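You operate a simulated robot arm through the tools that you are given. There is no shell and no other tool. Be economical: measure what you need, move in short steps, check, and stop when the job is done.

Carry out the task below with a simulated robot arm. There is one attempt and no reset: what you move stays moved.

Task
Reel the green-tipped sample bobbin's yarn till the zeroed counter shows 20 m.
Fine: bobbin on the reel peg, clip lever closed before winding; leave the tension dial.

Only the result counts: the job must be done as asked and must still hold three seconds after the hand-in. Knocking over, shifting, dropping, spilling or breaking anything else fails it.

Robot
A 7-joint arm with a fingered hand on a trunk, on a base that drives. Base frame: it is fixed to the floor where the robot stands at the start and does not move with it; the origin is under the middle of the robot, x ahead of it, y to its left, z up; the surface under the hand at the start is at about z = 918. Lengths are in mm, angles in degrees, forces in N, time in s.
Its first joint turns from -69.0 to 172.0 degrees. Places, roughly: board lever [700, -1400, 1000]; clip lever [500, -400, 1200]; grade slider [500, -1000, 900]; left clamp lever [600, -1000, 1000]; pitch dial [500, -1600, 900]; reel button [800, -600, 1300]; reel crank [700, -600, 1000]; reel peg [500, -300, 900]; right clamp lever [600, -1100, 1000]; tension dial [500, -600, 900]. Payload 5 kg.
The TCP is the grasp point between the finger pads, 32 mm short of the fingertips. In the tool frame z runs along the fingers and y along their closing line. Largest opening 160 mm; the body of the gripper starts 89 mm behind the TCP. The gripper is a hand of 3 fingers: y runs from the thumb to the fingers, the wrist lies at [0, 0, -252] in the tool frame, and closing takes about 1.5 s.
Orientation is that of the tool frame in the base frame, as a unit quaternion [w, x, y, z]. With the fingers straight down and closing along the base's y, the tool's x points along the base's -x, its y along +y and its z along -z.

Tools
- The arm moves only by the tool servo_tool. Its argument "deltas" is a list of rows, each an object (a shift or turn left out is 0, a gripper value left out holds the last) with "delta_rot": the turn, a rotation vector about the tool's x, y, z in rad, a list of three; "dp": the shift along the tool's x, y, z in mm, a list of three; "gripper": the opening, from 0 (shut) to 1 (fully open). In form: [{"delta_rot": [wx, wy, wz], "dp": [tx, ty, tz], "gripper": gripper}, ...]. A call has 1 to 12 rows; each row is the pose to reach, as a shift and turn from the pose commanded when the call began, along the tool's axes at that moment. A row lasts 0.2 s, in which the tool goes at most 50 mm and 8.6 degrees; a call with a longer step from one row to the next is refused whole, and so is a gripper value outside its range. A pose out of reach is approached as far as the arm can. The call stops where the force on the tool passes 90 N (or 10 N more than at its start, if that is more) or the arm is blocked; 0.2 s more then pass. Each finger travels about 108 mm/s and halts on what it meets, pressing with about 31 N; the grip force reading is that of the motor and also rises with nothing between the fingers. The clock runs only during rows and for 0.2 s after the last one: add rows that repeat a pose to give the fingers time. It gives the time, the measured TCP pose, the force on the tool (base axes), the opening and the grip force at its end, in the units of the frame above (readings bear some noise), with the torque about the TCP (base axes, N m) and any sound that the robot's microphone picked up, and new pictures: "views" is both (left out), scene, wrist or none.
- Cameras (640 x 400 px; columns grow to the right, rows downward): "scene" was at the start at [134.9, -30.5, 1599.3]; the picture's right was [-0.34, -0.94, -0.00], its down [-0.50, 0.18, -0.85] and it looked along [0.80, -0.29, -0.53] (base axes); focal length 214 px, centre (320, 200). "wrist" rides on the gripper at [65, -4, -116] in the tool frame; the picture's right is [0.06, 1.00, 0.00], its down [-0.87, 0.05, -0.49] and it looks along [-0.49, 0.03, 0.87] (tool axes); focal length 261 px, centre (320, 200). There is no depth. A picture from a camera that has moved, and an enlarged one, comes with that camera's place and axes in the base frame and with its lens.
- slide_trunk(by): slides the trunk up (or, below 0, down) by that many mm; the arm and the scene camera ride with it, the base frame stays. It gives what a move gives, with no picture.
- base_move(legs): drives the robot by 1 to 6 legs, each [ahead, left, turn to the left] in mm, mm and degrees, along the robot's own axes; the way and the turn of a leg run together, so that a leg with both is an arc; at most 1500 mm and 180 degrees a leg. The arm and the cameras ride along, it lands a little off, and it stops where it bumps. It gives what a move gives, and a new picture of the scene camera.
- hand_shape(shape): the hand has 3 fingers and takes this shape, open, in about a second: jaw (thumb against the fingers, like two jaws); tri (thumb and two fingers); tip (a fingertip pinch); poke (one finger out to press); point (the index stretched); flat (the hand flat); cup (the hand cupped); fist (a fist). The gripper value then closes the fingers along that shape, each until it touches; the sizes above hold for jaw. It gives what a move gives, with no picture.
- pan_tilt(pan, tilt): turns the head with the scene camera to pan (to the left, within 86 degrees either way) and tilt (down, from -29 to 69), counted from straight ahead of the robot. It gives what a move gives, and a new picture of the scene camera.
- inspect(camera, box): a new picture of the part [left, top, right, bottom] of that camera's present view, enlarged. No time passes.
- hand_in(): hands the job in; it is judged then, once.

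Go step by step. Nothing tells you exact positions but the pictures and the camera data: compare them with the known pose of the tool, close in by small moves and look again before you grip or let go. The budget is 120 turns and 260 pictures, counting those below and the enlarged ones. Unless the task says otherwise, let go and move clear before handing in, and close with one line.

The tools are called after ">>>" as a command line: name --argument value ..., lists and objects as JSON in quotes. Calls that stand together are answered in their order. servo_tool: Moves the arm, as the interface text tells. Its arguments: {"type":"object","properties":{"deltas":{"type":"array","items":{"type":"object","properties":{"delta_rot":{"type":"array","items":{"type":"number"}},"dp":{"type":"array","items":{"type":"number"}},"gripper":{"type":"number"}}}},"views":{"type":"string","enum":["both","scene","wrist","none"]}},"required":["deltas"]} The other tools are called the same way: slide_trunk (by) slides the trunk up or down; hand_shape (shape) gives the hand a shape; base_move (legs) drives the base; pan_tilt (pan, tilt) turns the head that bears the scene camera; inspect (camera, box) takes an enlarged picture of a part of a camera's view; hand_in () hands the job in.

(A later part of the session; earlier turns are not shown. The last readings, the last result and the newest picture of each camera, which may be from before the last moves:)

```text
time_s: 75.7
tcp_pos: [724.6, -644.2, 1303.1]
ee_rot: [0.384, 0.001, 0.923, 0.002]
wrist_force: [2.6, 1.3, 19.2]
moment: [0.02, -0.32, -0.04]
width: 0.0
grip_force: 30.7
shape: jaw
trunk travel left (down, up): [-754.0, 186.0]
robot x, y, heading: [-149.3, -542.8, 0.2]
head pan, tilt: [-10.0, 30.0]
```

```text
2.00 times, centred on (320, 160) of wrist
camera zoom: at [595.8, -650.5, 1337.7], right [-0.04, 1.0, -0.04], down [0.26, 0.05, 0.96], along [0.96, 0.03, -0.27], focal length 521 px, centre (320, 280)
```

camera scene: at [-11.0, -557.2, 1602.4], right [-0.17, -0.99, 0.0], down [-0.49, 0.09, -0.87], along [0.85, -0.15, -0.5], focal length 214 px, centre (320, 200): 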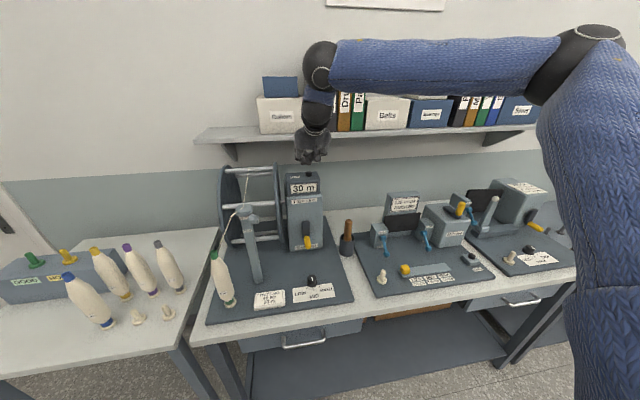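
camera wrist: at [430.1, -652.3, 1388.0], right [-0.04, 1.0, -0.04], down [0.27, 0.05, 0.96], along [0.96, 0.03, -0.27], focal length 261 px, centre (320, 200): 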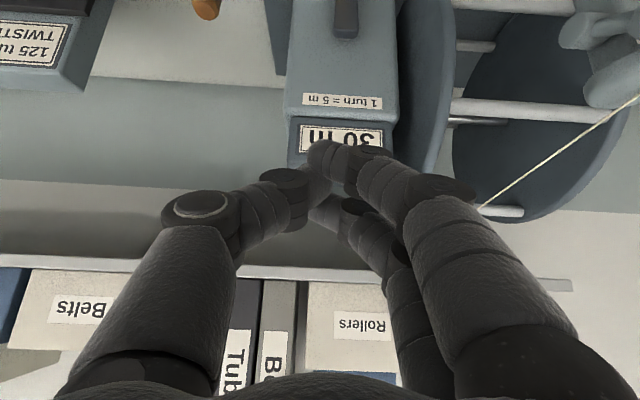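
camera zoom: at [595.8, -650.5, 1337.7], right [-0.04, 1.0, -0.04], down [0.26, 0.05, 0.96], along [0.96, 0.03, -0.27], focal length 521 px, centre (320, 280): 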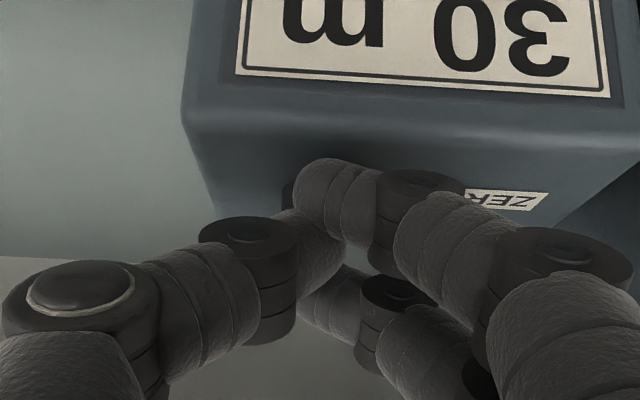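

The fingertip is touching the box top just beside the button, which shows at the tip's -y side. I'll lift, shift 10 mm toward -y and slightly forward, and look.

>>> servo_tool --deltas '[{"dp": [-9, 0, -9]}, {"dp": [-18, 0, -18]}, {"dp": [-22, -10, -14]}, {"dp": [-22, -10, -14]}]' --views "none"

>>> inspect --camera "scene" --box '[280, 130, 340, 200]'

>>> inspect --camera "wrist" --box '[160, 60, 480, 260]'

```text
time_s: 76.7
tcp_pos: [730.1, -654.6, 1325.1]
ee_rot: [0.382, 0.0, 0.924, 0.002]
wrist_force: [0.0, 0.3, 0.9]
moment: [-0.02, -0.01, 0.0]
width: 0.1
grip_force: 31.3
shape: jaw
trunk travel left (down, up): [-754.0, 186.0]
robot x, y, heading: [-153.9, -545.1, 0.3]
head pan, tilt: [-10.0, 30.0]
```

```text
5.71 times, centred on (310, 165) of scene
camera zoom: at [-10.8, -556.6, 1602.4], right [-0.17, -0.99, 0.0], down [-0.49, 0.08, -0.87], along [0.85, -0.15, -0.5], focal length 1226 px, centre (377, 400)
```

zoom: 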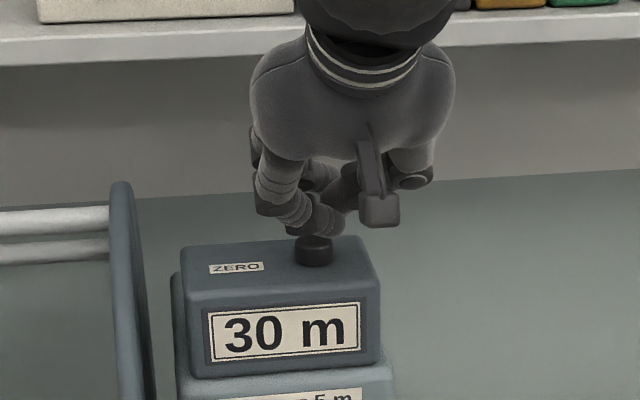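

```text
2.00 times, centred on (320, 160) of wrist
camera zoom: at [601.7, -660.9, 1360.6], right [-0.04, 1.0, -0.04], down [0.27, 0.05, 0.96], along [0.96, 0.03, -0.27], focal length 521 px, centre (320, 280)
```

zoom: 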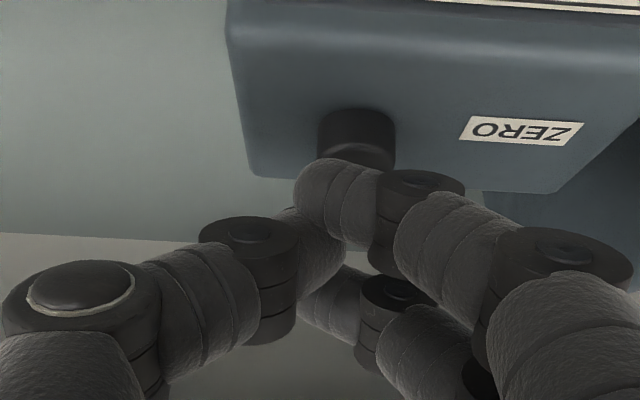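

The button is clearly visible at about (744, -647); the earlier contact was in front of it. I'll shift forward 12 and left 6, then lower.

>>> servo_tool --deltas '[{"dp": [-8.5, 6, 8.5]}, {"dp": [-3.5, 6, 13.5]}, {"dp": [1.5, 6, 18.5]}, {"dp": [1.5, 6, 18.5]}]' --views "none"

>>> inspect --camera "scene" --box '[280, 130, 340, 200]'

>>> inspect --camera "wrist" --box '[160, 60, 480, 260]'

```text
time_s: 77.7
tcp_pos: [742.8, -650.3, 1312.0]
ee_rot: [0.383, 0.0, 0.924, 0.001]
wrist_force: [0.7, 0.2, 3.5]
moment: [-0.02, -0.05, -0.02]
width: 0.0
grip_force: 30.8
shape: jaw
trunk travel left (down, up): [-754.0, 186.0]
robot x, y, heading: [-148.1, -545.8, 0.4]
head pan, tilt: [-10.0, 30.0]
heard: click
```

```text
5.71 times, centred on (310, 165) of scene
camera zoom: at [-11.5, -557.1, 1602.5], right [-0.17, -0.99, 0.0], down [-0.49, 0.09, -0.87], along [0.85, -0.15, -0.5], focal length 1226 px, centre (377, 400)
```

zoom: 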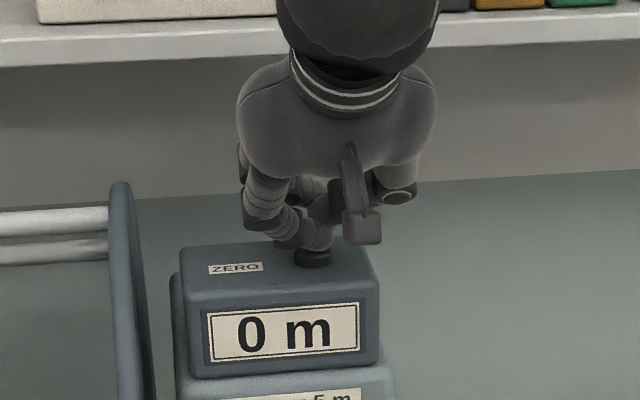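

```text
2.00 times, centred on (320, 160) of wrist
camera zoom: at [613.5, -654.2, 1346.7], right [-0.04, 1.0, -0.04], down [0.27, 0.05, 0.96], along [0.96, 0.03, -0.27], focal length 521 px, centre (320, 280)
```

zoom: 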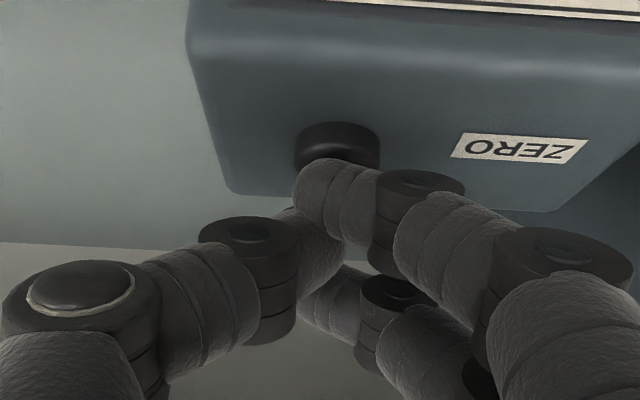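

There was a click and the counter reads 0 m. I'll lift off, back away and study the crank closely before gripping it.

>>> servo_tool --deltas '[{"dp": [-9, 0, -9]}, {"dp": [-20, 0, -20]}, {"dp": [-35, 0, -35]}, {"dp": [-45, 0, -45]}]' --views "none"

>>> base_move --legs '[[-220, 0, 0]]'

>>> inspect --camera "scene" --box '[230, 130, 350, 250]'

>>> inspect --camera "wrist" --box '[160, 0, 480, 200]'

```text
time_s: 78.7
tcp_pos: [741.7, -650.0, 1373.8]
ee_rot: [0.382, 0.001, 0.924, 0.001]
wrist_force: [-1.0, -0.3, -0.2]
moment: [0.02, 0.02, 0.03]
width: 0.1
grip_force: 31.2
shape: jaw
trunk travel left (down, up): [-754.0, 186.0]
robot x, y, heading: [-152.0, -544.0, 0.0]
head pan, tilt: [-10.0, 30.0]
```

```text
time_s: 80.4
tcp_pos: [519.2, -654.6, 1373.7]
ee_rot: [0.383, 0.002, 0.924, 0.001]
wrist_force: [-1.3, 0.0, 0.8]
moment: [0.01, 0.01, 0.01]
width: 0.3
grip_force: 30.8
shape: jaw
trunk travel left (down, up): [-754.0, 186.0]
robot x, y, heading: [-370.8, -541.6, -0.2]
head pan, tilt: [-10.0, 30.0]
camera scene: at [-232.8, -558.3, 1602.5], right [-0.18, -0.98, 0.0], down [-0.49, 0.09, -0.87], along [0.85, -0.15, -0.5], focal length 214 px, centre (320, 200)
```

scene: 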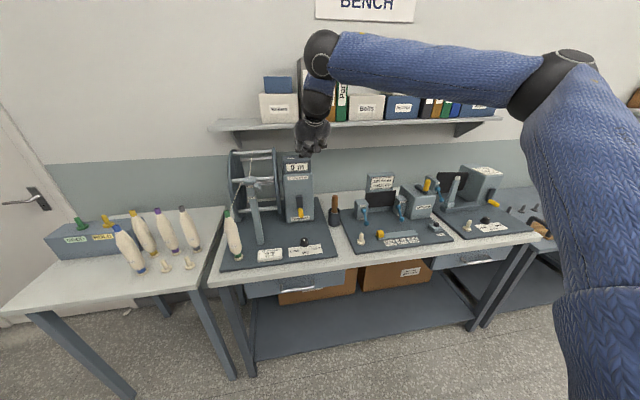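

```text
3.33 times, centred on (290, 190) of scene
camera zoom: at [-232.8, -558.3, 1602.5], right [-0.18, -0.98, 0.0], down [-0.49, 0.09, -0.87], along [0.85, -0.15, -0.5], focal length 715 px, centre (420, 233)
```

zoom: 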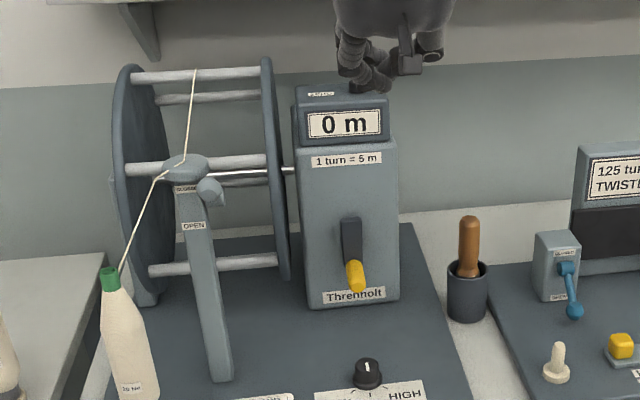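

```text
2.00 times, centred on (320, 100) of wrist
camera zoom: at [391.6, -658.8, 1410.2], right [-0.04, 1.0, -0.04], down [0.27, 0.05, 0.96], along [0.96, 0.03, -0.27], focal length 521 px, centre (320, 400)
```

zoom: 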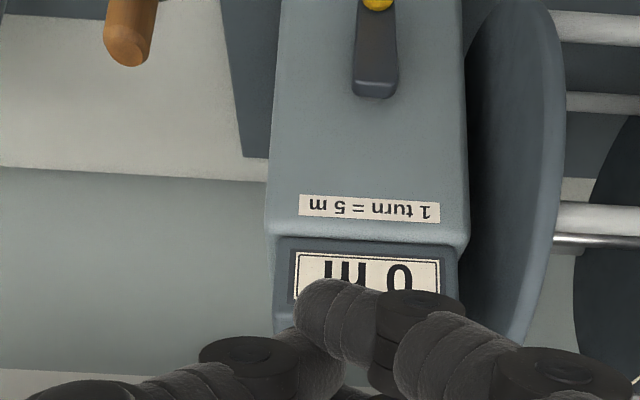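

The counter shows 0 m. The crank handle is at the bottom, tip at x about 628, with the drum disc face near y -533. I'll grip only the outer end of the handle so my fingers clear the disc. First I'll lower the trunk and open the hand in front of the handle.

>>> slide_trunk --by -290

>>> servo_tool --deltas '[{"dp": [8, 8, 10], "gripper": 0.2}, {"dp": [16, 16, 20], "gripper": 0.4}, {"dp": [24, 24, 30], "gripper": 0.45}, {"dp": [28, 32, 38], "gripper": 0.45}, {"dp": [28, 34, 38], "gripper": 0.45}, {"dp": [28, 34, 38], "gripper": 0.45}]' --views "both"

```text
time_s: 83.3
tcp_pos: [520.6, -654.1, 1085.2]
ee_rot: [0.382, 0.004, 0.924, 0.0]
wrist_force: [-0.9, -0.5, -0.2]
moment: [0.03, 0.02, 0.01]
width: 0.0
grip_force: 30.9
shape: jaw
trunk travel left (down, up): [-464.0, 476.0]
robot x, y, heading: [-372.6, -543.4, -0.1]
head pan, tilt: [-10.0, 30.0]
```

```text
time_s: 84.7
tcp_pos: [509.4, -645.4, 1046.7]
ee_rot: [0.384, 0.003, 0.923, 0.002]
wrist_force: [-0.2, 0.0, 0.1]
moment: [0.01, 0.02, -0.02]
width: 71.5
grip_force: 0.2
shape: jaw
out of reach, approached as far as the arm can: row 1, 2, 3, 4, 5, 6
trunk travel left (down, up): [-464.0, 476.0]
robot x, y, heading: [-369.8, -543.9, -0.2]
head pan, tilt: [-10.0, 30.0]
camera scene: at [-231.4, -557.9, 1312.3], right [-0.18, -0.98, 0.0], down [-0.49, 0.09, -0.87], along [0.85, -0.15, -0.5], focal length 214 px, centre (320, 200)
camera wrist: at [380.7, -649.0, 1081.8], right [-0.04, 1.0, -0.04], down [0.27, 0.05, 0.96], along [0.96, 0.03, -0.27], focal length 261 px, centre (320, 200)
```

scene: 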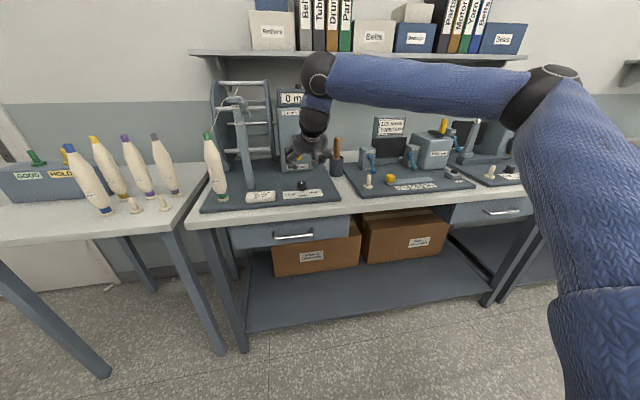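
wrist: 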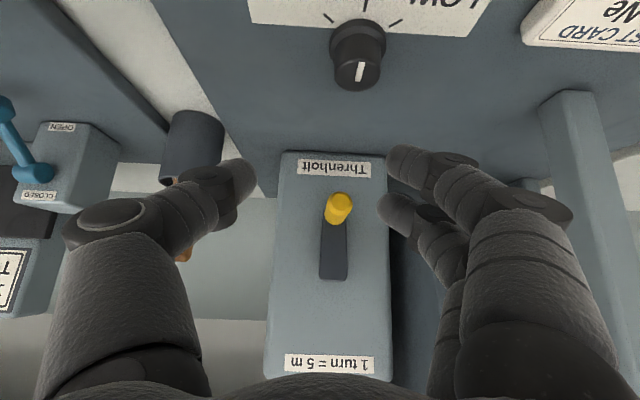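

This is an excellent view of the crank. To have freedom for the full circle, the base should be further left relative to the hand. I'll shift the hand right by servo and drive the base left by the same amount.

>>> servo_tool --deltas '[{"dp": [0, -30, 0]}, {"dp": [0, -60, 0]}, {"dp": [0, -85, 0]}, {"dp": [0, -85, 0]}]' --views "none"

>>> base_move --legs '[[0, 112, 0]]'

>>> servo_tool --deltas '[{"dp": [0, 0, 0]}]' --views "wrist"

```text
time_s: 85.7
tcp_pos: [509.1, -729.2, 1046.9]
ee_rot: [0.383, 0.004, 0.924, 0.0]
wrist_force: [-0.1, 0.2, 0.0]
moment: [0.0, -0.02, -0.01]
width: 71.8
grip_force: 0.1
shape: jaw
trunk travel left (down, up): [-464.0, 476.0]
robot x, y, heading: [-371.4, -541.8, 0.1]
head pan, tilt: [-10.0, 30.0]
```

```text
time_s: 86.9
tcp_pos: [510.0, -610.6, 1047.0]
ee_rot: [0.382, 0.002, 0.924, 0.0]
wrist_force: [0.3, 1.1, -0.1]
moment: [-0.03, 0.01, -0.02]
width: 71.5
grip_force: 0.1
shape: jaw
trunk travel left (down, up): [-464.0, 476.0]
robot x, y, heading: [-369.6, -426.4, -0.1]
head pan, tilt: [-10.0, 30.0]
camera scene: at [-231.7, -441.1, 1312.5], right [-0.17, -0.98, 0.0], down [-0.49, 0.09, -0.87], along [0.85, -0.15, -0.5], focal length 214 px, centre (320, 200)
```

scene: 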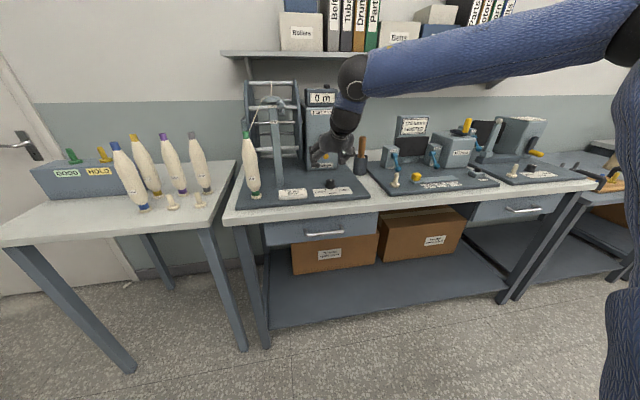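

```text
time_s: 87.3
tcp_pos: [510.1, -612.2, 1046.7]
ee_rot: [0.383, 0.002, 0.924, 0.0]
wrist_force: [0.2, 0.4, -0.2]
moment: [-0.03, 0.0, -0.02]
width: 71.4
grip_force: 0.1
shape: jaw
trunk travel left (down, up): [-464.0, 476.0]
robot x, y, heading: [-368.7, -427.7, 0.0]
head pan, tilt: [-10.0, 30.0]
camera wrist: at [381.2, -616.0, 1082.8], right [-0.04, 1.0, -0.04], down [0.27, 0.05, 0.96], along [0.96, 0.03, -0.27], focal length 261 px, centre (320, 200)
```

wrist: 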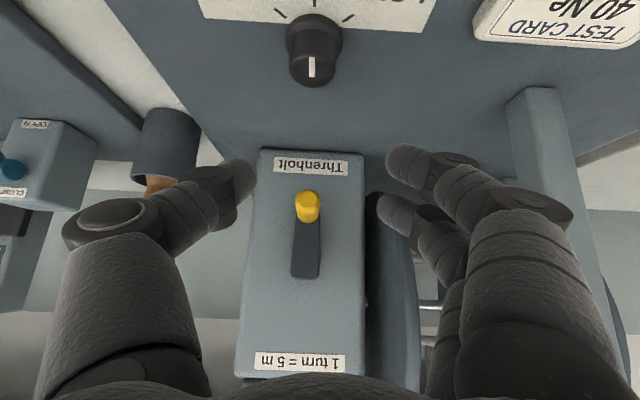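

The handle tip is at (628, -621, 1021), with crank radius about 55 and hub z about 1076. That leaves more than 10 mm to the disc. I'll drive ahead with the open hand straddling the handle.

>>> servo_tool --deltas '[{"dp": [4, -5, 4]}, {"dp": [7, -9, 7]}, {"dp": [7, -9, 7]}]' --views "none"

>>> base_move --legs '[[90, 0, 0]]'

>>> servo_tool --deltas '[{"dp": [0, 0, 0]}]' --views "wrist"

```text
time_s: 88.1
tcp_pos: [509.5, -620.7, 1037.1]
ee_rot: [0.383, 0.003, 0.924, 0.0]
wrist_force: [0.4, -0.3, 0.1]
moment: [-0.01, 0.01, -0.04]
width: 71.8
grip_force: 0.0
shape: jaw
trunk travel left (down, up): [-464.0, 476.0]
robot x, y, heading: [-373.3, -433.5, -0.3]
head pan, tilt: [-10.0, 30.0]
```

```text
time_s: 89.2
tcp_pos: [603.2, -621.6, 1035.5]
ee_rot: [0.382, 0.001, 0.924, 0.001]
wrist_force: [1.1, -0.1, -0.4]
moment: [0.01, 0.0, -0.02]
width: 71.8
grip_force: 0.0
shape: jaw
trunk travel left (down, up): [-464.0, 476.0]
robot x, y, heading: [-282.7, -429.6, -0.1]
head pan, tilt: [-10.0, 30.0]
camera scene: at [-138.1, -442.9, 1312.1], right [-0.17, -0.98, 0.0], down [-0.49, 0.09, -0.87], along [0.85, -0.15, -0.5], focal length 214 px, centre (320, 200)
```

scene: 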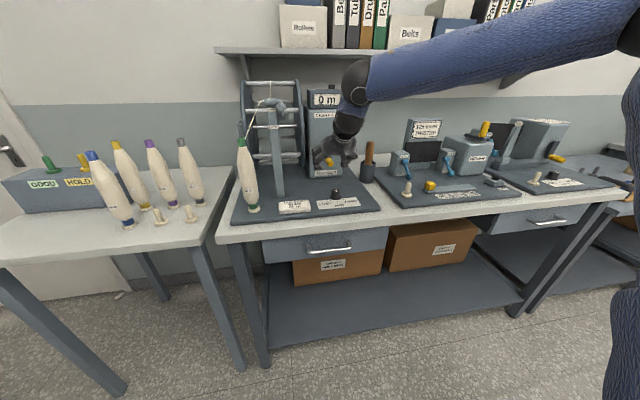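

```text
time_s: 89.6
tcp_pos: [601.6, -621.1, 1037.5]
ee_rot: [0.382, 0.002, 0.924, 0.0]
wrist_force: [-0.9, 0.6, 0.8]
moment: [-0.01, -0.03, -0.01]
width: 71.7
grip_force: 0.1
shape: jaw
trunk travel left (down, up): [-464.0, 476.0]
robot x, y, heading: [-279.9, -429.2, 0.0]
head pan, tilt: [-10.0, 30.0]
camera wrist: at [473.6, -624.6, 1072.2], right [-0.04, 1.0, -0.04], down [0.27, 0.05, 0.96], along [0.96, 0.03, -0.27], focal length 261 px, centre (320, 200)
```

wrist: 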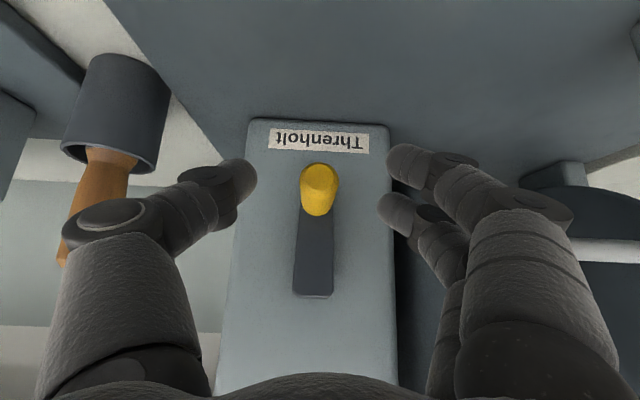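

The handle is centred between the thumb and fingers. I'll advance 33 mm onto it, then close.

>>> servo_tool --deltas '[{"dp": [-5, 0, 10.5]}, {"dp": [-10, 0, 21]}, {"dp": [-15.2, 0, 31.5]}, {"dp": [-15.2, 0, 31.5]}]' --views "wrist"

```text
time_s: 90.6
tcp_pos: [633.6, -620.6, 1025.7]
ee_rot: [0.383, 0.002, 0.924, 0.001]
wrist_force: [0.0, 0.1, 0.4]
moment: [-0.01, 0.0, -0.04]
width: 71.5
grip_force: 0.1
shape: jaw
trunk travel left (down, up): [-464.0, 476.0]
robot x, y, heading: [-279.1, -427.2, -0.2]
head pan, tilt: [-10.0, 30.0]
camera wrist: at [505.8, -624.6, 1060.5], right [-0.04, 1.0, -0.04], down [0.27, 0.05, 0.96], along [0.96, 0.03, -0.27], focal length 261 px, centre (320, 200)
```

wrist: 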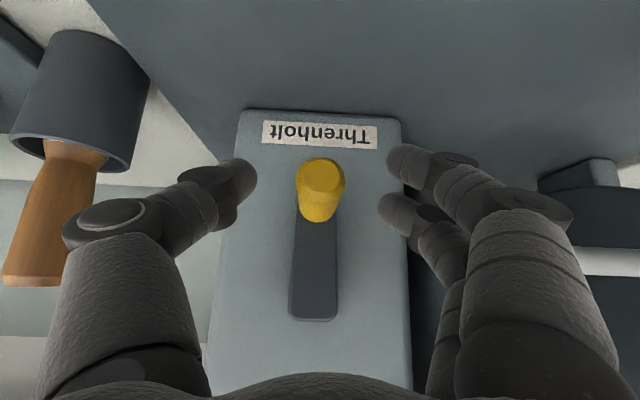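

>>> servo_tool --deltas '[{"gripper": 0.3}, {"gripper": 0.15}, {"gripper": 0}, {"gripper": 0}, {"gripper": 0}, {"gripper": 0}, {"gripper": 0}]' --views "wrist"

>>> inspect --camera "scene" --box '[270, 70, 390, 210]'

```text
time_s: 92.2
tcp_pos: [635.0, -620.5, 1024.5]
ee_rot: [0.382, 0.002, 0.924, 0.001]
wrist_force: [1.8, -1.2, -3.5]
moment: [0.03, -0.07, 0.05]
width: 15.8
grip_force: 31.1
shape: jaw
trunk travel left (down, up): [-464.0, 476.0]
robot x, y, heading: [-280.0, -427.5, -0.1]
head pan, tilt: [-10.0, 30.0]
camera wrist: at [506.1, -624.6, 1059.8], right [-0.04, 1.0, -0.04], down [0.27, 0.05, 0.96], along [0.96, 0.03, -0.27], focal length 261 px, centre (320, 200)
```

wrist: 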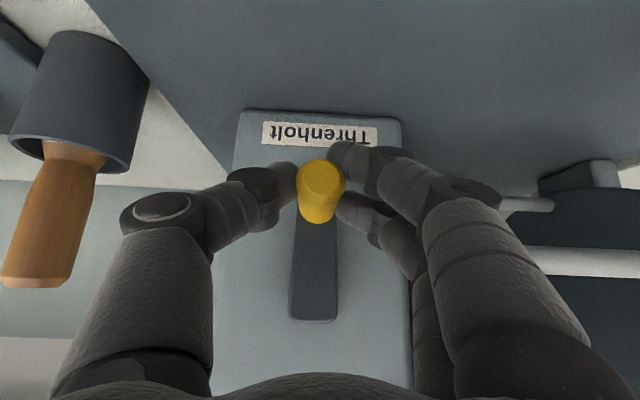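

```text
2.86 times, centred on (330, 140) of scene
camera zoom: at [-139.4, -442.9, 1312.3], right [-0.17, -0.98, 0.0], down [-0.49, 0.09, -0.87], along [0.85, -0.15, -0.5], focal length 613 px, centre (291, 371)
```

zoom: 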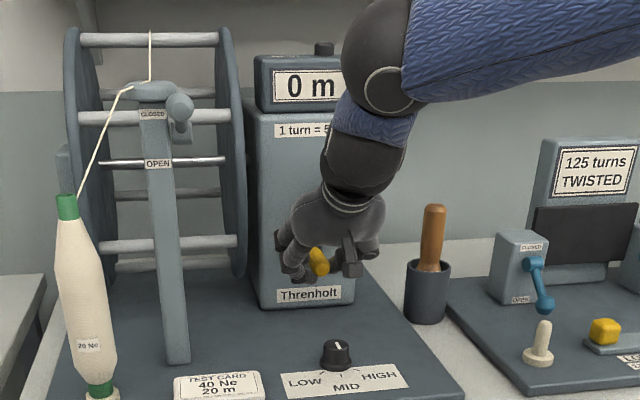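

I have the handle firmly (15.8 mm opening). I'll try clockwise first (bottom, left, top as seen from the front), 45° to start, checking force and counter.

>>> servo_tool --deltas '[{"dp": [-0.6, 9.4, -0.6]}, {"dp": [-2.3, 18.5, -2.3]}, {"dp": [-5.1, 27, -5.1]}, {"dp": [-8.1, 33.2, -8.1]}, {"dp": [-11.2, 38.2, -11.2]}]' --views "wrist"

>>> inspect --camera "scene" --box '[270, 70, 390, 210]'

```text
time_s: 93.4
tcp_pos: [635.1, -582.1, 1042.1]
ee_rot: [0.383, 0.001, 0.924, 0.001]
wrist_force: [0.8, 10.7, -3.7]
moment: [0.1, -0.19, 0.4]
width: 15.0
grip_force: 31.4
shape: jaw
trunk travel left (down, up): [-464.0, 476.0]
robot x, y, heading: [-278.9, -427.6, 0.1]
head pan, tilt: [-10.0, 30.0]
camera wrist: at [506.1, -585.3, 1076.6], right [-0.04, 1.0, -0.04], down [0.27, 0.05, 0.96], along [0.96, 0.03, -0.27], focal length 261 px, centre (320, 200)
```

wrist: 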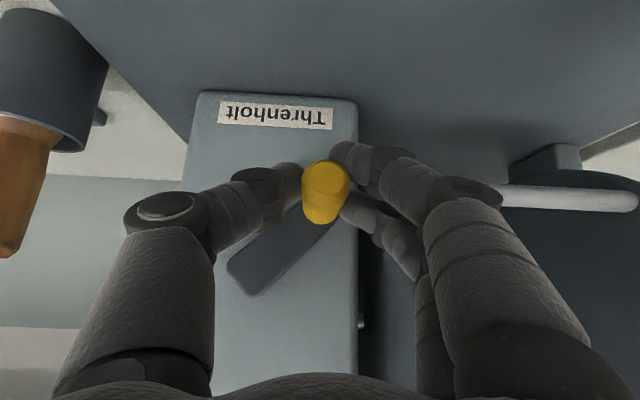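

```text
2.86 times, centred on (330, 140) of scene
camera zoom: at [-139.7, -441.7, 1312.4], right [-0.17, -0.98, 0.0], down [-0.49, 0.09, -0.87], along [0.85, -0.15, -0.5], focal length 613 px, centre (291, 371)
```

zoom: 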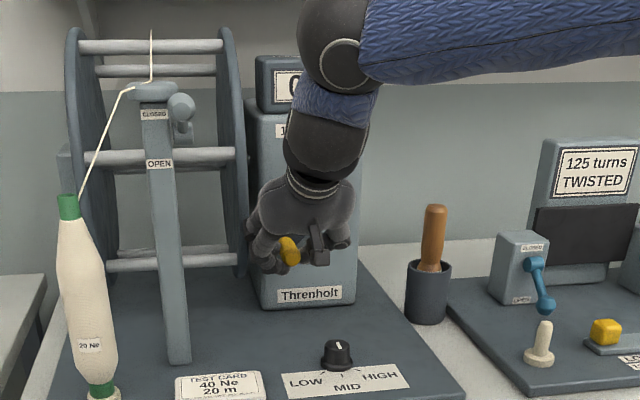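

The crank follows smoothly. The forces suggest a radius nearer 57 mm, so I'll continue to 90° with that.

>>> servo_tool --deltas '[{"dp": [-9, 11.2, -9]}, {"dp": [-18.7, 16.9, -18.7]}, {"dp": [-29.1, 18.8, -29.1]}]' --views "wrist"

>>> inspect --camera "scene" --box '[270, 70, 390, 210]'

```text
time_s: 94.2
tcp_pos: [633.0, -567.4, 1087.3]
ee_rot: [0.384, 0.004, 0.923, 0.0]
wrist_force: [-25.1, -15.1, 6.5]
moment: [0.38, -0.63, 0.92]
width: 7.6
grip_force: 31.3
shape: jaw
trunk travel left (down, up): [-464.0, 476.0]
robot x, y, heading: [-278.6, -426.3, -0.3]
head pan, tilt: [-10.0, 30.0]
camera wrist: at [504.4, -571.7, 1121.4], right [-0.04, 1.0, -0.04], down [0.26, 0.05, 0.96], along [0.96, 0.03, -0.27], focal length 261 px, centre (320, 200)
```

wrist: 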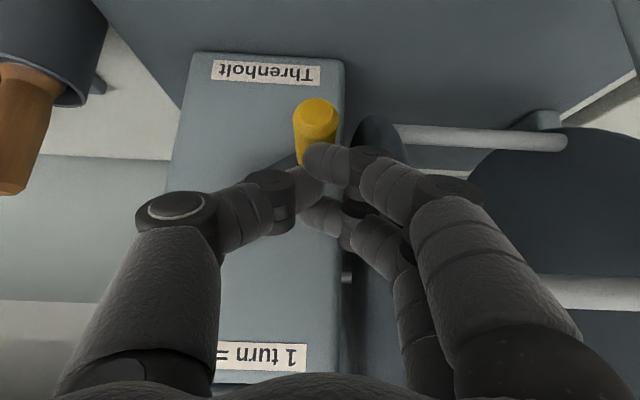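

```text
2.86 times, centred on (330, 140) of scene
camera zoom: at [-141.4, -444.7, 1313.2], right [-0.17, -0.98, 0.0], down [-0.49, 0.09, -0.87], along [0.85, -0.15, -0.5], focal length 613 px, centre (291, 371)
```

zoom: 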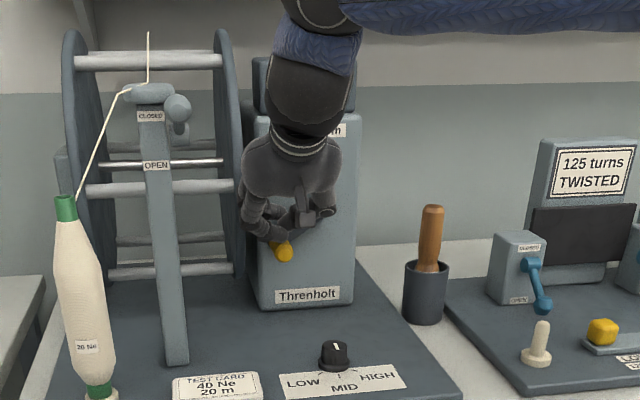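

The pinch slid off the handle upward, so friction alone isn't enough in this pose. With the hand horizontal along the handle, the handle will nest between the two fingers and thumb like a chuck, and the base is now placed for that. I'll back out first.

>>> servo_tool --deltas '[{"dp": [-8, 0, -8]}, {"dp": [-14, 0, -14]}, {"dp": [7, 0, -35]}, {"dp": [28, 0, -56]}, {"dp": [49, 0, -77]}, {"dp": [70, 0, -98]}, {"dp": [85, 0, -113]}]' --views "both"

>>> inspect --camera "scene" --box '[270, 70, 390, 210]'

```text
time_s: 95.8
tcp_pos: [494.5, -565.3, 1105.2]
ee_rot: [0.383, 0.002, 0.924, 0.001]
wrist_force: [-0.2, -0.6, 0.8]
moment: [0.03, -0.04, -0.01]
width: 7.7
grip_force: 30.8
shape: jaw
trunk travel left (down, up): [-464.0, 476.0]
robot x, y, heading: [-278.3, -427.9, 0.2]
head pan, tilt: [-10.0, 30.0]
camera scene: at [-140.6, -442.7, 1312.5], right [-0.17, -0.98, 0.0], down [-0.49, 0.09, -0.87], along [0.85, -0.15, -0.5], focal length 214 px, centre (320, 200)
camera wrist: at [365.9, -568.5, 1139.1], right [-0.04, 1.0, -0.04], down [0.27, 0.05, 0.96], along [0.96, 0.03, -0.27], focal length 261 px, centre (320, 200)
```

scene: 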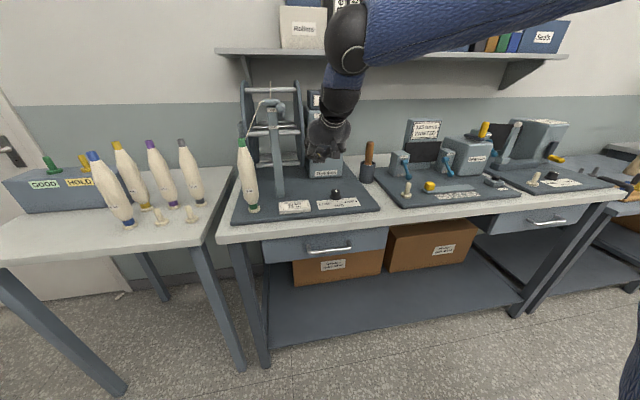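
wrist: 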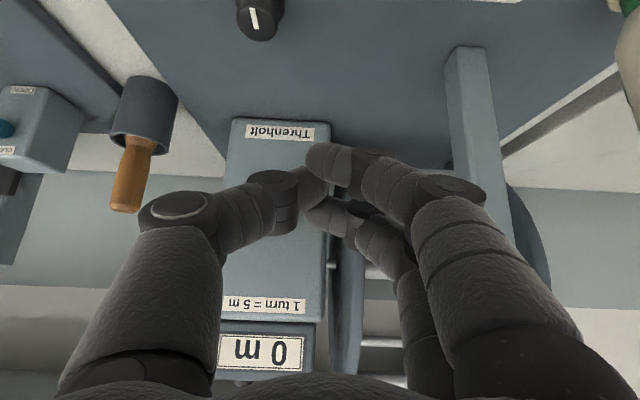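

```text
2.86 times, centred on (330, 140) of scene
camera zoom: at [-140.6, -442.7, 1312.5], right [-0.17, -0.98, 0.0], down [-0.49, 0.09, -0.87], along [0.85, -0.15, -0.5], focal length 613 px, centre (291, 371)
```

zoom: 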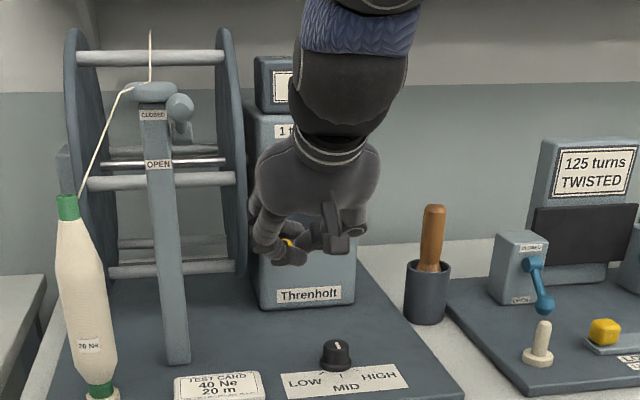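

The display is visible in the wrist view and still reads 0 m after about 60°. Next I'll turn the hand horizontal while moving right to y of about -625.

>>> servo_tool --deltas '[{"dp": [0, -30, 0], "gripper": 0.2}, {"dp": [0, -60, 0], "gripper": 0.4}, {"delta_rot": [0, -0.13, 0], "dp": [0, -60, 0], "gripper": 0.45}, {"delta_rot": [0, -0.26, 0], "dp": [0, -60, 0]}, {"delta_rot": [0, -0.39, 0], "dp": [0, -60, 0]}, {"delta_rot": [0, -0.52, 0], "dp": [0, -60, 0]}, {"delta_rot": [0, -0.65, 0], "dp": [0, -60, 0]}, {"delta_rot": [0, -0.785, 0], "dp": [0, -60, 0]}, {"delta_rot": [0, -0.785, 0], "dp": [0, -60, 0]}]' --views "both"

>>> inspect --camera "scene" --box '[270, 70, 390, 210]'

```text
time_s: 97.8
tcp_pos: [493.5, -623.6, 1104.6]
ee_rot: [0.708, 0.003, 0.706, -0.001]
wrist_force: [-0.4, -0.7, 0.1]
moment: [0.02, 0.0, 0.0]
width: 71.6
grip_force: 0.2
shape: jaw
trunk travel left (down, up): [-464.0, 476.0]
robot x, y, heading: [-282.0, -426.9, 0.2]
head pan, tilt: [-10.0, 30.0]
camera scene: at [-141.1, -442.5, 1312.6], right [-0.17, -0.98, 0.0], down [-0.49, 0.09, -0.87], along [0.85, -0.15, -0.5], focal length 214 px, centre (320, 200)
camera wrist: at [377.2, -627.0, 1038.3], right [0.0, 1.0, -0.06], down [-0.49, 0.05, 0.87], along [0.87, 0.03, 0.49], focal length 261 px, centre (320, 200)
```

scene: 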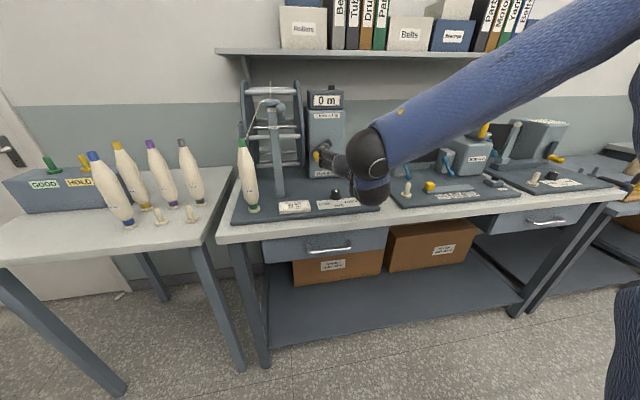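
wrist: 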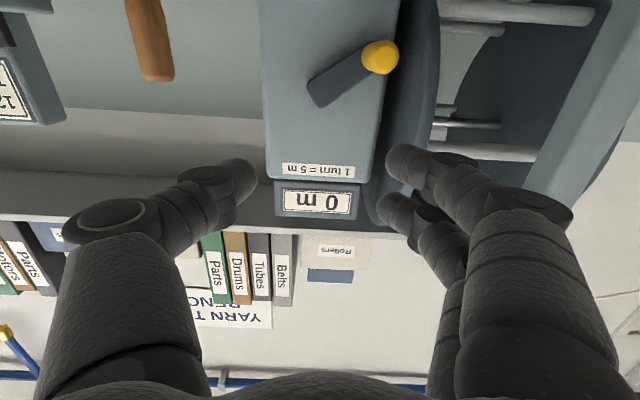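

```text
2.86 times, centred on (330, 140) of scene
camera zoom: at [-141.1, -442.5, 1312.6], right [-0.17, -0.98, 0.0], down [-0.49, 0.09, -0.87], along [0.85, -0.15, -0.5], focal length 613 px, centre (291, 371)
```

zoom: 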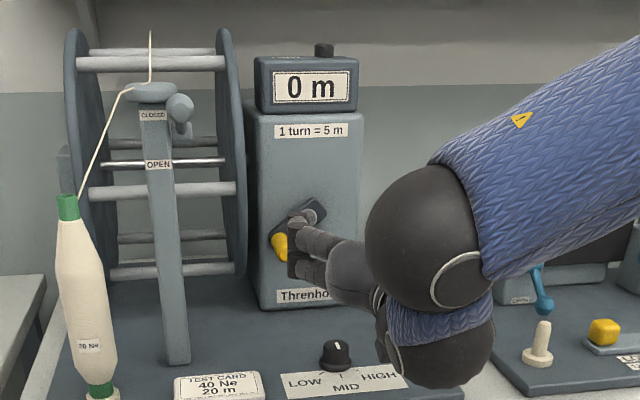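

The horizontal pose is exact, and both cameras can see the counter. The crank sits near 47° with the handle at (y -577, z 1038). I'll lower the trunk 30, narrow the opening and align with the handle.

>>> slide_trunk --by -30

>>> servo_tool --deltas '[{"dp": [12, 15, 20], "gripper": 0.3}, {"dp": [25, 30, 40], "gripper": 0.3}, {"dp": [38, 46, 60], "gripper": 0.3}, {"dp": [38, 46, 70], "gripper": 0.3}, {"dp": [38, 46, 70], "gripper": 0.3}]' --views "wrist"

>>> inspect --camera "scene" --box '[270, 70, 390, 210]'

```text
time_s: 98.6
tcp_pos: [494.9, -623.7, 1073.5]
ee_rot: [0.707, 0.002, 0.707, 0.0]
wrist_force: [0.1, 0.2, -0.5]
moment: [0.0, 0.01, -0.01]
width: 71.5
grip_force: 0.0
shape: jaw
trunk travel left (down, up): [-434.0, 506.0]
robot x, y, heading: [-280.0, -427.9, -0.2]
head pan, tilt: [-10.0, 30.0]
```

```text
time_s: 99.8
tcp_pos: [565.3, -576.6, 1035.5]
ee_rot: [0.707, 0.002, 0.707, 0.0]
wrist_force: [0.2, -0.4, -0.7]
moment: [-0.02, 0.0, -0.03]
width: 48.6
grip_force: 0.0
shape: jaw
trunk travel left (down, up): [-434.0, 506.0]
robot x, y, heading: [-280.4, -427.3, 0.1]
head pan, tilt: [-10.0, 30.0]
camera wrist: at [449.3, -580.9, 969.2], right [0.0, 1.0, -0.06], down [-0.49, 0.05, 0.87], along [0.87, 0.03, 0.49], focal length 261 px, centre (320, 200)
```

wrist: 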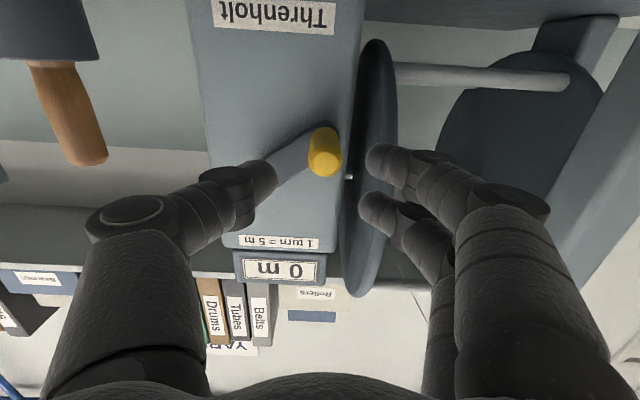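

```text
2.86 times, centred on (330, 140) of scene
camera zoom: at [-139.8, -442.9, 1282.3], right [-0.17, -0.98, 0.0], down [-0.49, 0.09, -0.87], along [0.85, -0.15, -0.5], focal length 613 px, centre (291, 371)
```

zoom: 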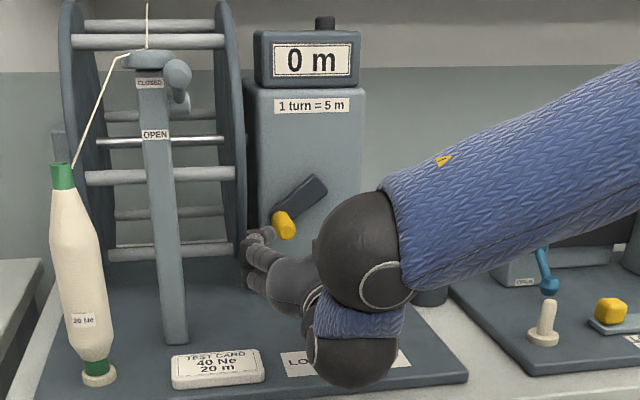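

The handle is well centred, with the tip at about (628, -573, 1036). I'll advance along it and close.

>>> servo_tool --deltas '[{"dp": [2, 3, 20]}, {"dp": [2, 3, 40]}, {"dp": [2, 3, 60]}, {"dp": [2, 3, 78]}, {"dp": [2, 3, 78]}]' --views "wrist"

```text
time_s: 101.0
tcp_pos: [641.0, -575.5, 1033.5]
ee_rot: [0.707, 0.001, 0.707, 0.0]
wrist_force: [-26.1, -5.8, -11.0]
moment: [-0.49, -0.38, 1.26]
width: 47.7
grip_force: 0.1
shape: jaw
trunk travel left (down, up): [-434.0, 506.0]
robot x, y, heading: [-279.9, -426.2, -0.0]
head pan, tilt: [-10.0, 30.0]
camera wrist: at [525.0, -579.6, 968.2], right [0.0, 1.0, -0.06], down [-0.49, 0.05, 0.87], along [0.87, 0.03, 0.49], focal length 261 px, centre (320, 200)
```

wrist: 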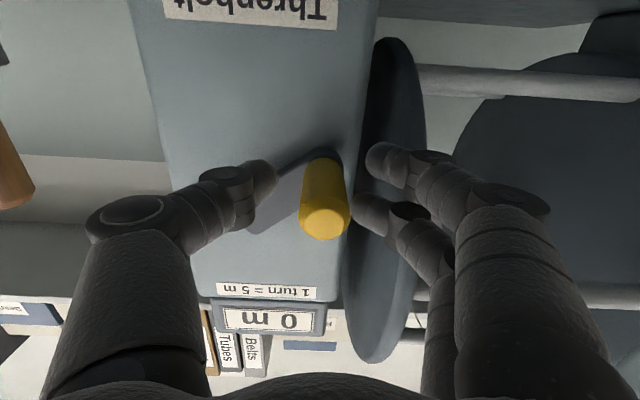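

The +y fingertips touched the front edge of the drum disc, with 26 N back along x. I'll retreat 19 mm so I hold just the outer part of the handle, then close.

>>> servo_tool --deltas '[{"dp": [0, 0, -10]}, {"dp": [0, 0, -21]}, {"dp": [0, 0, -21], "gripper": 0.2}, {"dp": [0, 0, -21], "gripper": 0.1}, {"dp": [0, 0, -21], "gripper": 0}, {"dp": [0, 0, -21]}, {"dp": [0, 0, -21]}, {"dp": [0, 0, -21]}]' --views "wrist"

>>> inspect --camera "scene" --box '[270, 70, 390, 210]'

```text
time_s: 102.8
tcp_pos: [621.6, -575.4, 1033.0]
ee_rot: [0.707, 0.003, 0.707, -0.001]
wrist_force: [5.6, -5.0, 2.2]
moment: [0.02, -0.12, 0.02]
width: 9.0
grip_force: 31.1
shape: jaw
trunk travel left (down, up): [-434.0, 506.0]
robot x, y, heading: [-281.0, -424.3, -0.0]
head pan, tilt: [-10.0, 30.0]
camera wrist: at [505.9, -579.5, 967.6], right [0.0, 1.0, -0.06], down [-0.49, 0.05, 0.87], along [0.87, 0.03, 0.49], focal length 261 px, centre (320, 200)
```

wrist: 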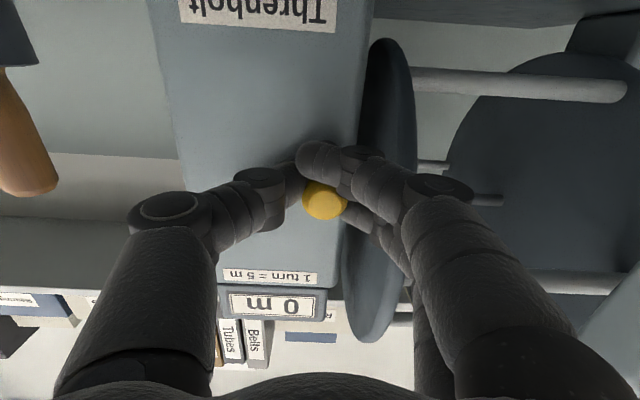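

```text
2.86 times, centred on (330, 140) of scene
camera zoom: at [-139.5, -443.2, 1282.4], right [-0.17, -0.98, 0.0], down [-0.49, 0.09, -0.87], along [0.85, -0.15, -0.5], focal length 613 px, centre (291, 371)
```

zoom: 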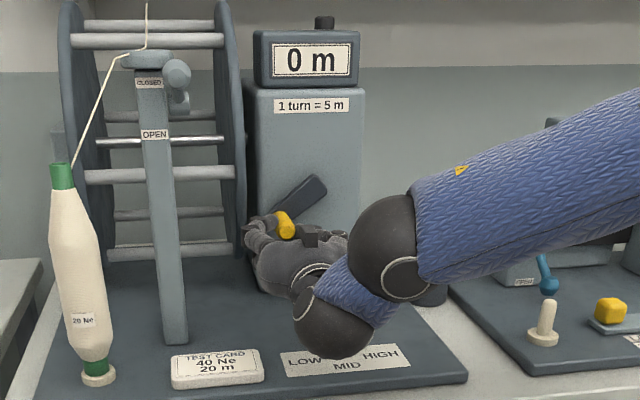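

The handle is nested: one finger under it, one beside it and the thumb opposite. I'll turn on from about 50° to 80° and check the force.

>>> servo_tool --deltas '[{"dp": [-8.3, 5.8, 0]}, {"dp": [-17.5, 10.1, 0]}, {"dp": [-27.2, 12.7, 0]}]' --views "wrist"

```text
time_s: 103.6
tcp_pos: [619.6, -562.2, 1066.1]
ee_rot: [0.71, 0.004, 0.704, 0.001]
wrist_force: [12.9, -11.4, 23.9]
moment: [0.12, -0.31, -0.22]
width: 7.5
grip_force: 31.0
shape: jaw
trunk travel left (down, up): [-434.0, 506.0]
robot x, y, heading: [-278.0, -427.1, -0.2]
head pan, tilt: [-10.0, 30.0]
camera wrist: at [505.2, -566.0, 1000.6], right [0.01, 1.0, -0.06], down [-0.5, 0.05, 0.87], along [0.87, 0.02, 0.5], focal length 261 px, centre (320, 200)
```

wrist: 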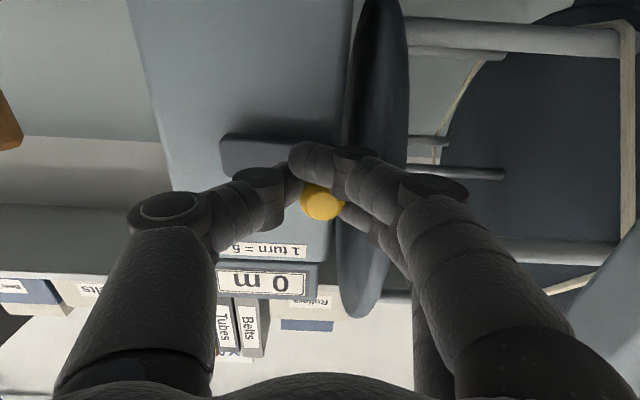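

>>> servo_tool --deltas '[{"dp": [0, 0, 0]}, {"dp": [0, 0, 0]}]' --views "none"

>>> inspect --camera "scene" --box '[270, 70, 390, 210]'

```text
time_s: 104.2
tcp_pos: [620.5, -562.9, 1057.8]
ee_rot: [0.706, 0.002, 0.708, 0.0]
wrist_force: [-3.2, -13.3, -8.9]
moment: [0.09, 0.11, -0.3]
width: 7.4
grip_force: 31.4
shape: jaw
trunk travel left (down, up): [-434.0, 506.0]
robot x, y, heading: [-280.3, -429.0, 0.0]
head pan, tilt: [-10.0, 30.0]
```

```text
2.86 times, centred on (330, 140) of scene
camera zoom: at [-139.3, -444.2, 1281.8], right [-0.17, -0.98, 0.0], down [-0.49, 0.09, -0.87], along [0.85, -0.15, -0.5], focal length 613 px, centre (291, 371)
```

zoom: 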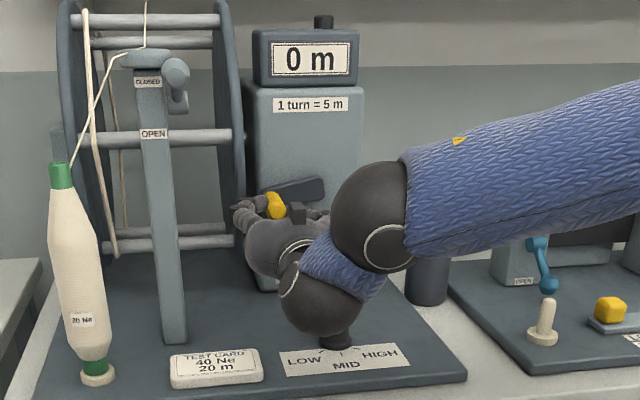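

Yarn is starting to wrap on the drum, so clockwise is right, and the force has settled low. I'll carry on toward the top in finer, slower steps.

>>> servo_tool --deltas '[{"dp": [-6.1, -0.2, 0]}, {"dp": [-14.1, -0.2, 0]}, {"dp": [-22.2, -1.4, 0]}, {"dp": [-29.9, -3.6, 0]}, {"dp": [-37.3, -6.9, 0]}, {"dp": [-44.2, -11.2, 0]}, {"dp": [-50.4, -16.4, 0]}, {"dp": [-55.8, -22.4, 0]}, {"dp": [-60.3, -29.1, 0]}, {"dp": [-63.9, -36.4, 0]}, {"dp": [-66.4, -44.1, 0]}, {"dp": [-67.8, -52, 0]}]' --views "both"

```text
time_s: 106.8
tcp_pos: [621.1, -612.7, 1128.0]
ee_rot: [0.707, 0.001, 0.707, 0.001]
wrist_force: [-3.4, -2.5, -14.1]
moment: [-0.06, 0.24, 0.06]
width: 8.3
grip_force: 31.0
shape: jaw
trunk travel left (down, up): [-434.0, 506.0]
robot x, y, heading: [-278.8, -427.3, 0.0]
head pan, tilt: [-10.0, 30.0]
camera scene: at [-139.0, -443.0, 1282.2], right [-0.17, -0.98, 0.0], down [-0.49, 0.09, -0.87], along [0.85, -0.15, -0.5], focal length 214 px, centre (320, 200)
camera wrist: at [505.7, -617.2, 1061.8], right [0.0, 1.0, -0.06], down [-0.49, 0.05, 0.87], along [0.87, 0.03, 0.49], focal length 261 px, centre (320, 200)
```

scene: 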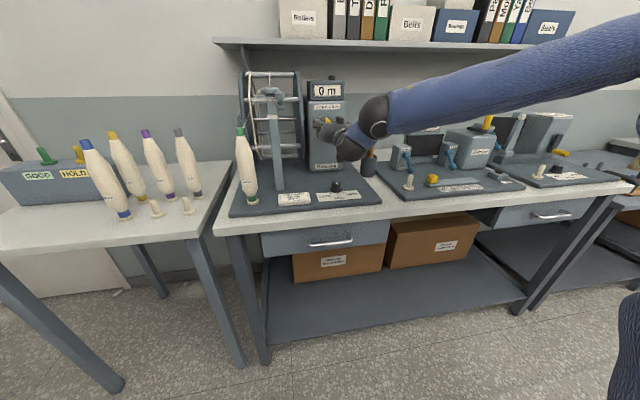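
wrist: 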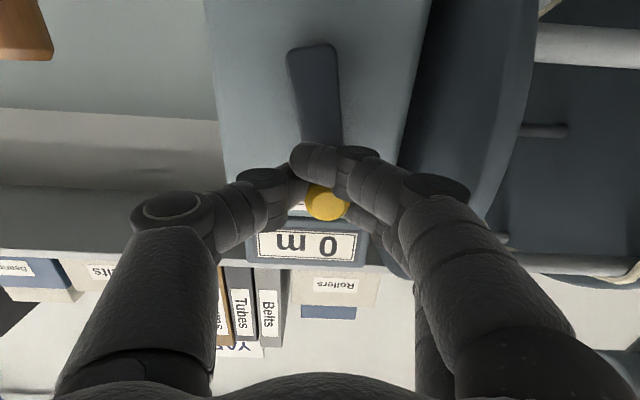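

The handle is near the top and following well. I'll continue down the right-hand side to 270°.

>>> servo_tool --deltas '[{"dp": [0.7, -8.1, 0]}, {"dp": [1.6, -16.1, 0]}, {"dp": [3.5, -23.9, 0]}, {"dp": [6.5, -31.3, 0]}, {"dp": [10.5, -38.2, 0]}, {"dp": [15.5, -44.6, 0]}, {"dp": [21.2, -50.1, 0]}, {"dp": [27.7, -54.9, 0]}, {"dp": [34.8, -58.6, 0]}, {"dp": [42.4, -61.4, 0]}, {"dp": [50.2, -63, 0]}, {"dp": [58.2, -63.6, 0]}]' --views "both"

```text
time_s: 109.4
tcp_pos: [621.3, -679.4, 1061.7]
ee_rot: [0.703, 0.002, 0.711, 0.0]
wrist_force: [-9.8, -24.0, -21.0]
moment: [0.16, 0.36, -0.61]
width: 7.7
grip_force: 31.4
shape: jaw
trunk travel left (down, up): [-434.0, 506.0]
robot x, y, heading: [-283.3, -426.4, 0.1]
head pan, tilt: [-10.0, 30.0]
camera scene: at [-139.0, -445.5, 1281.6], right [-0.17, -0.98, 0.0], down [-0.49, 0.09, -0.87], along [0.85, -0.15, -0.5], focal length 214 px, centre (320, 200)
camera wrist: at [504.2, -683.9, 996.5], right [0.0, 1.0, -0.06], down [-0.48, 0.05, 0.87], along [0.88, 0.03, 0.48], focal length 261 px, centre (320, 200)
```

scene: 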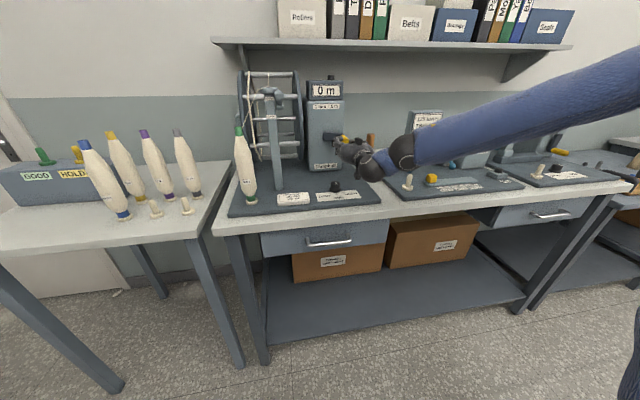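
wrist: 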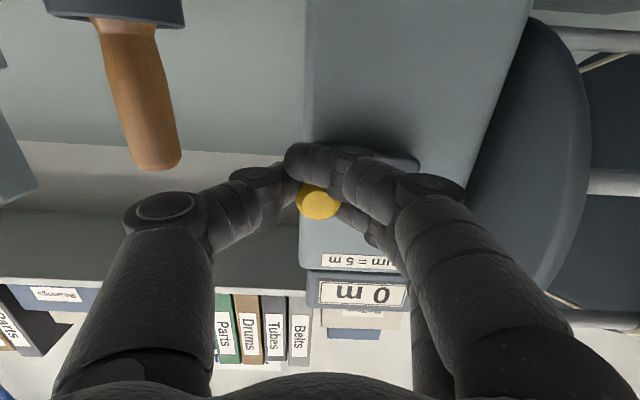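

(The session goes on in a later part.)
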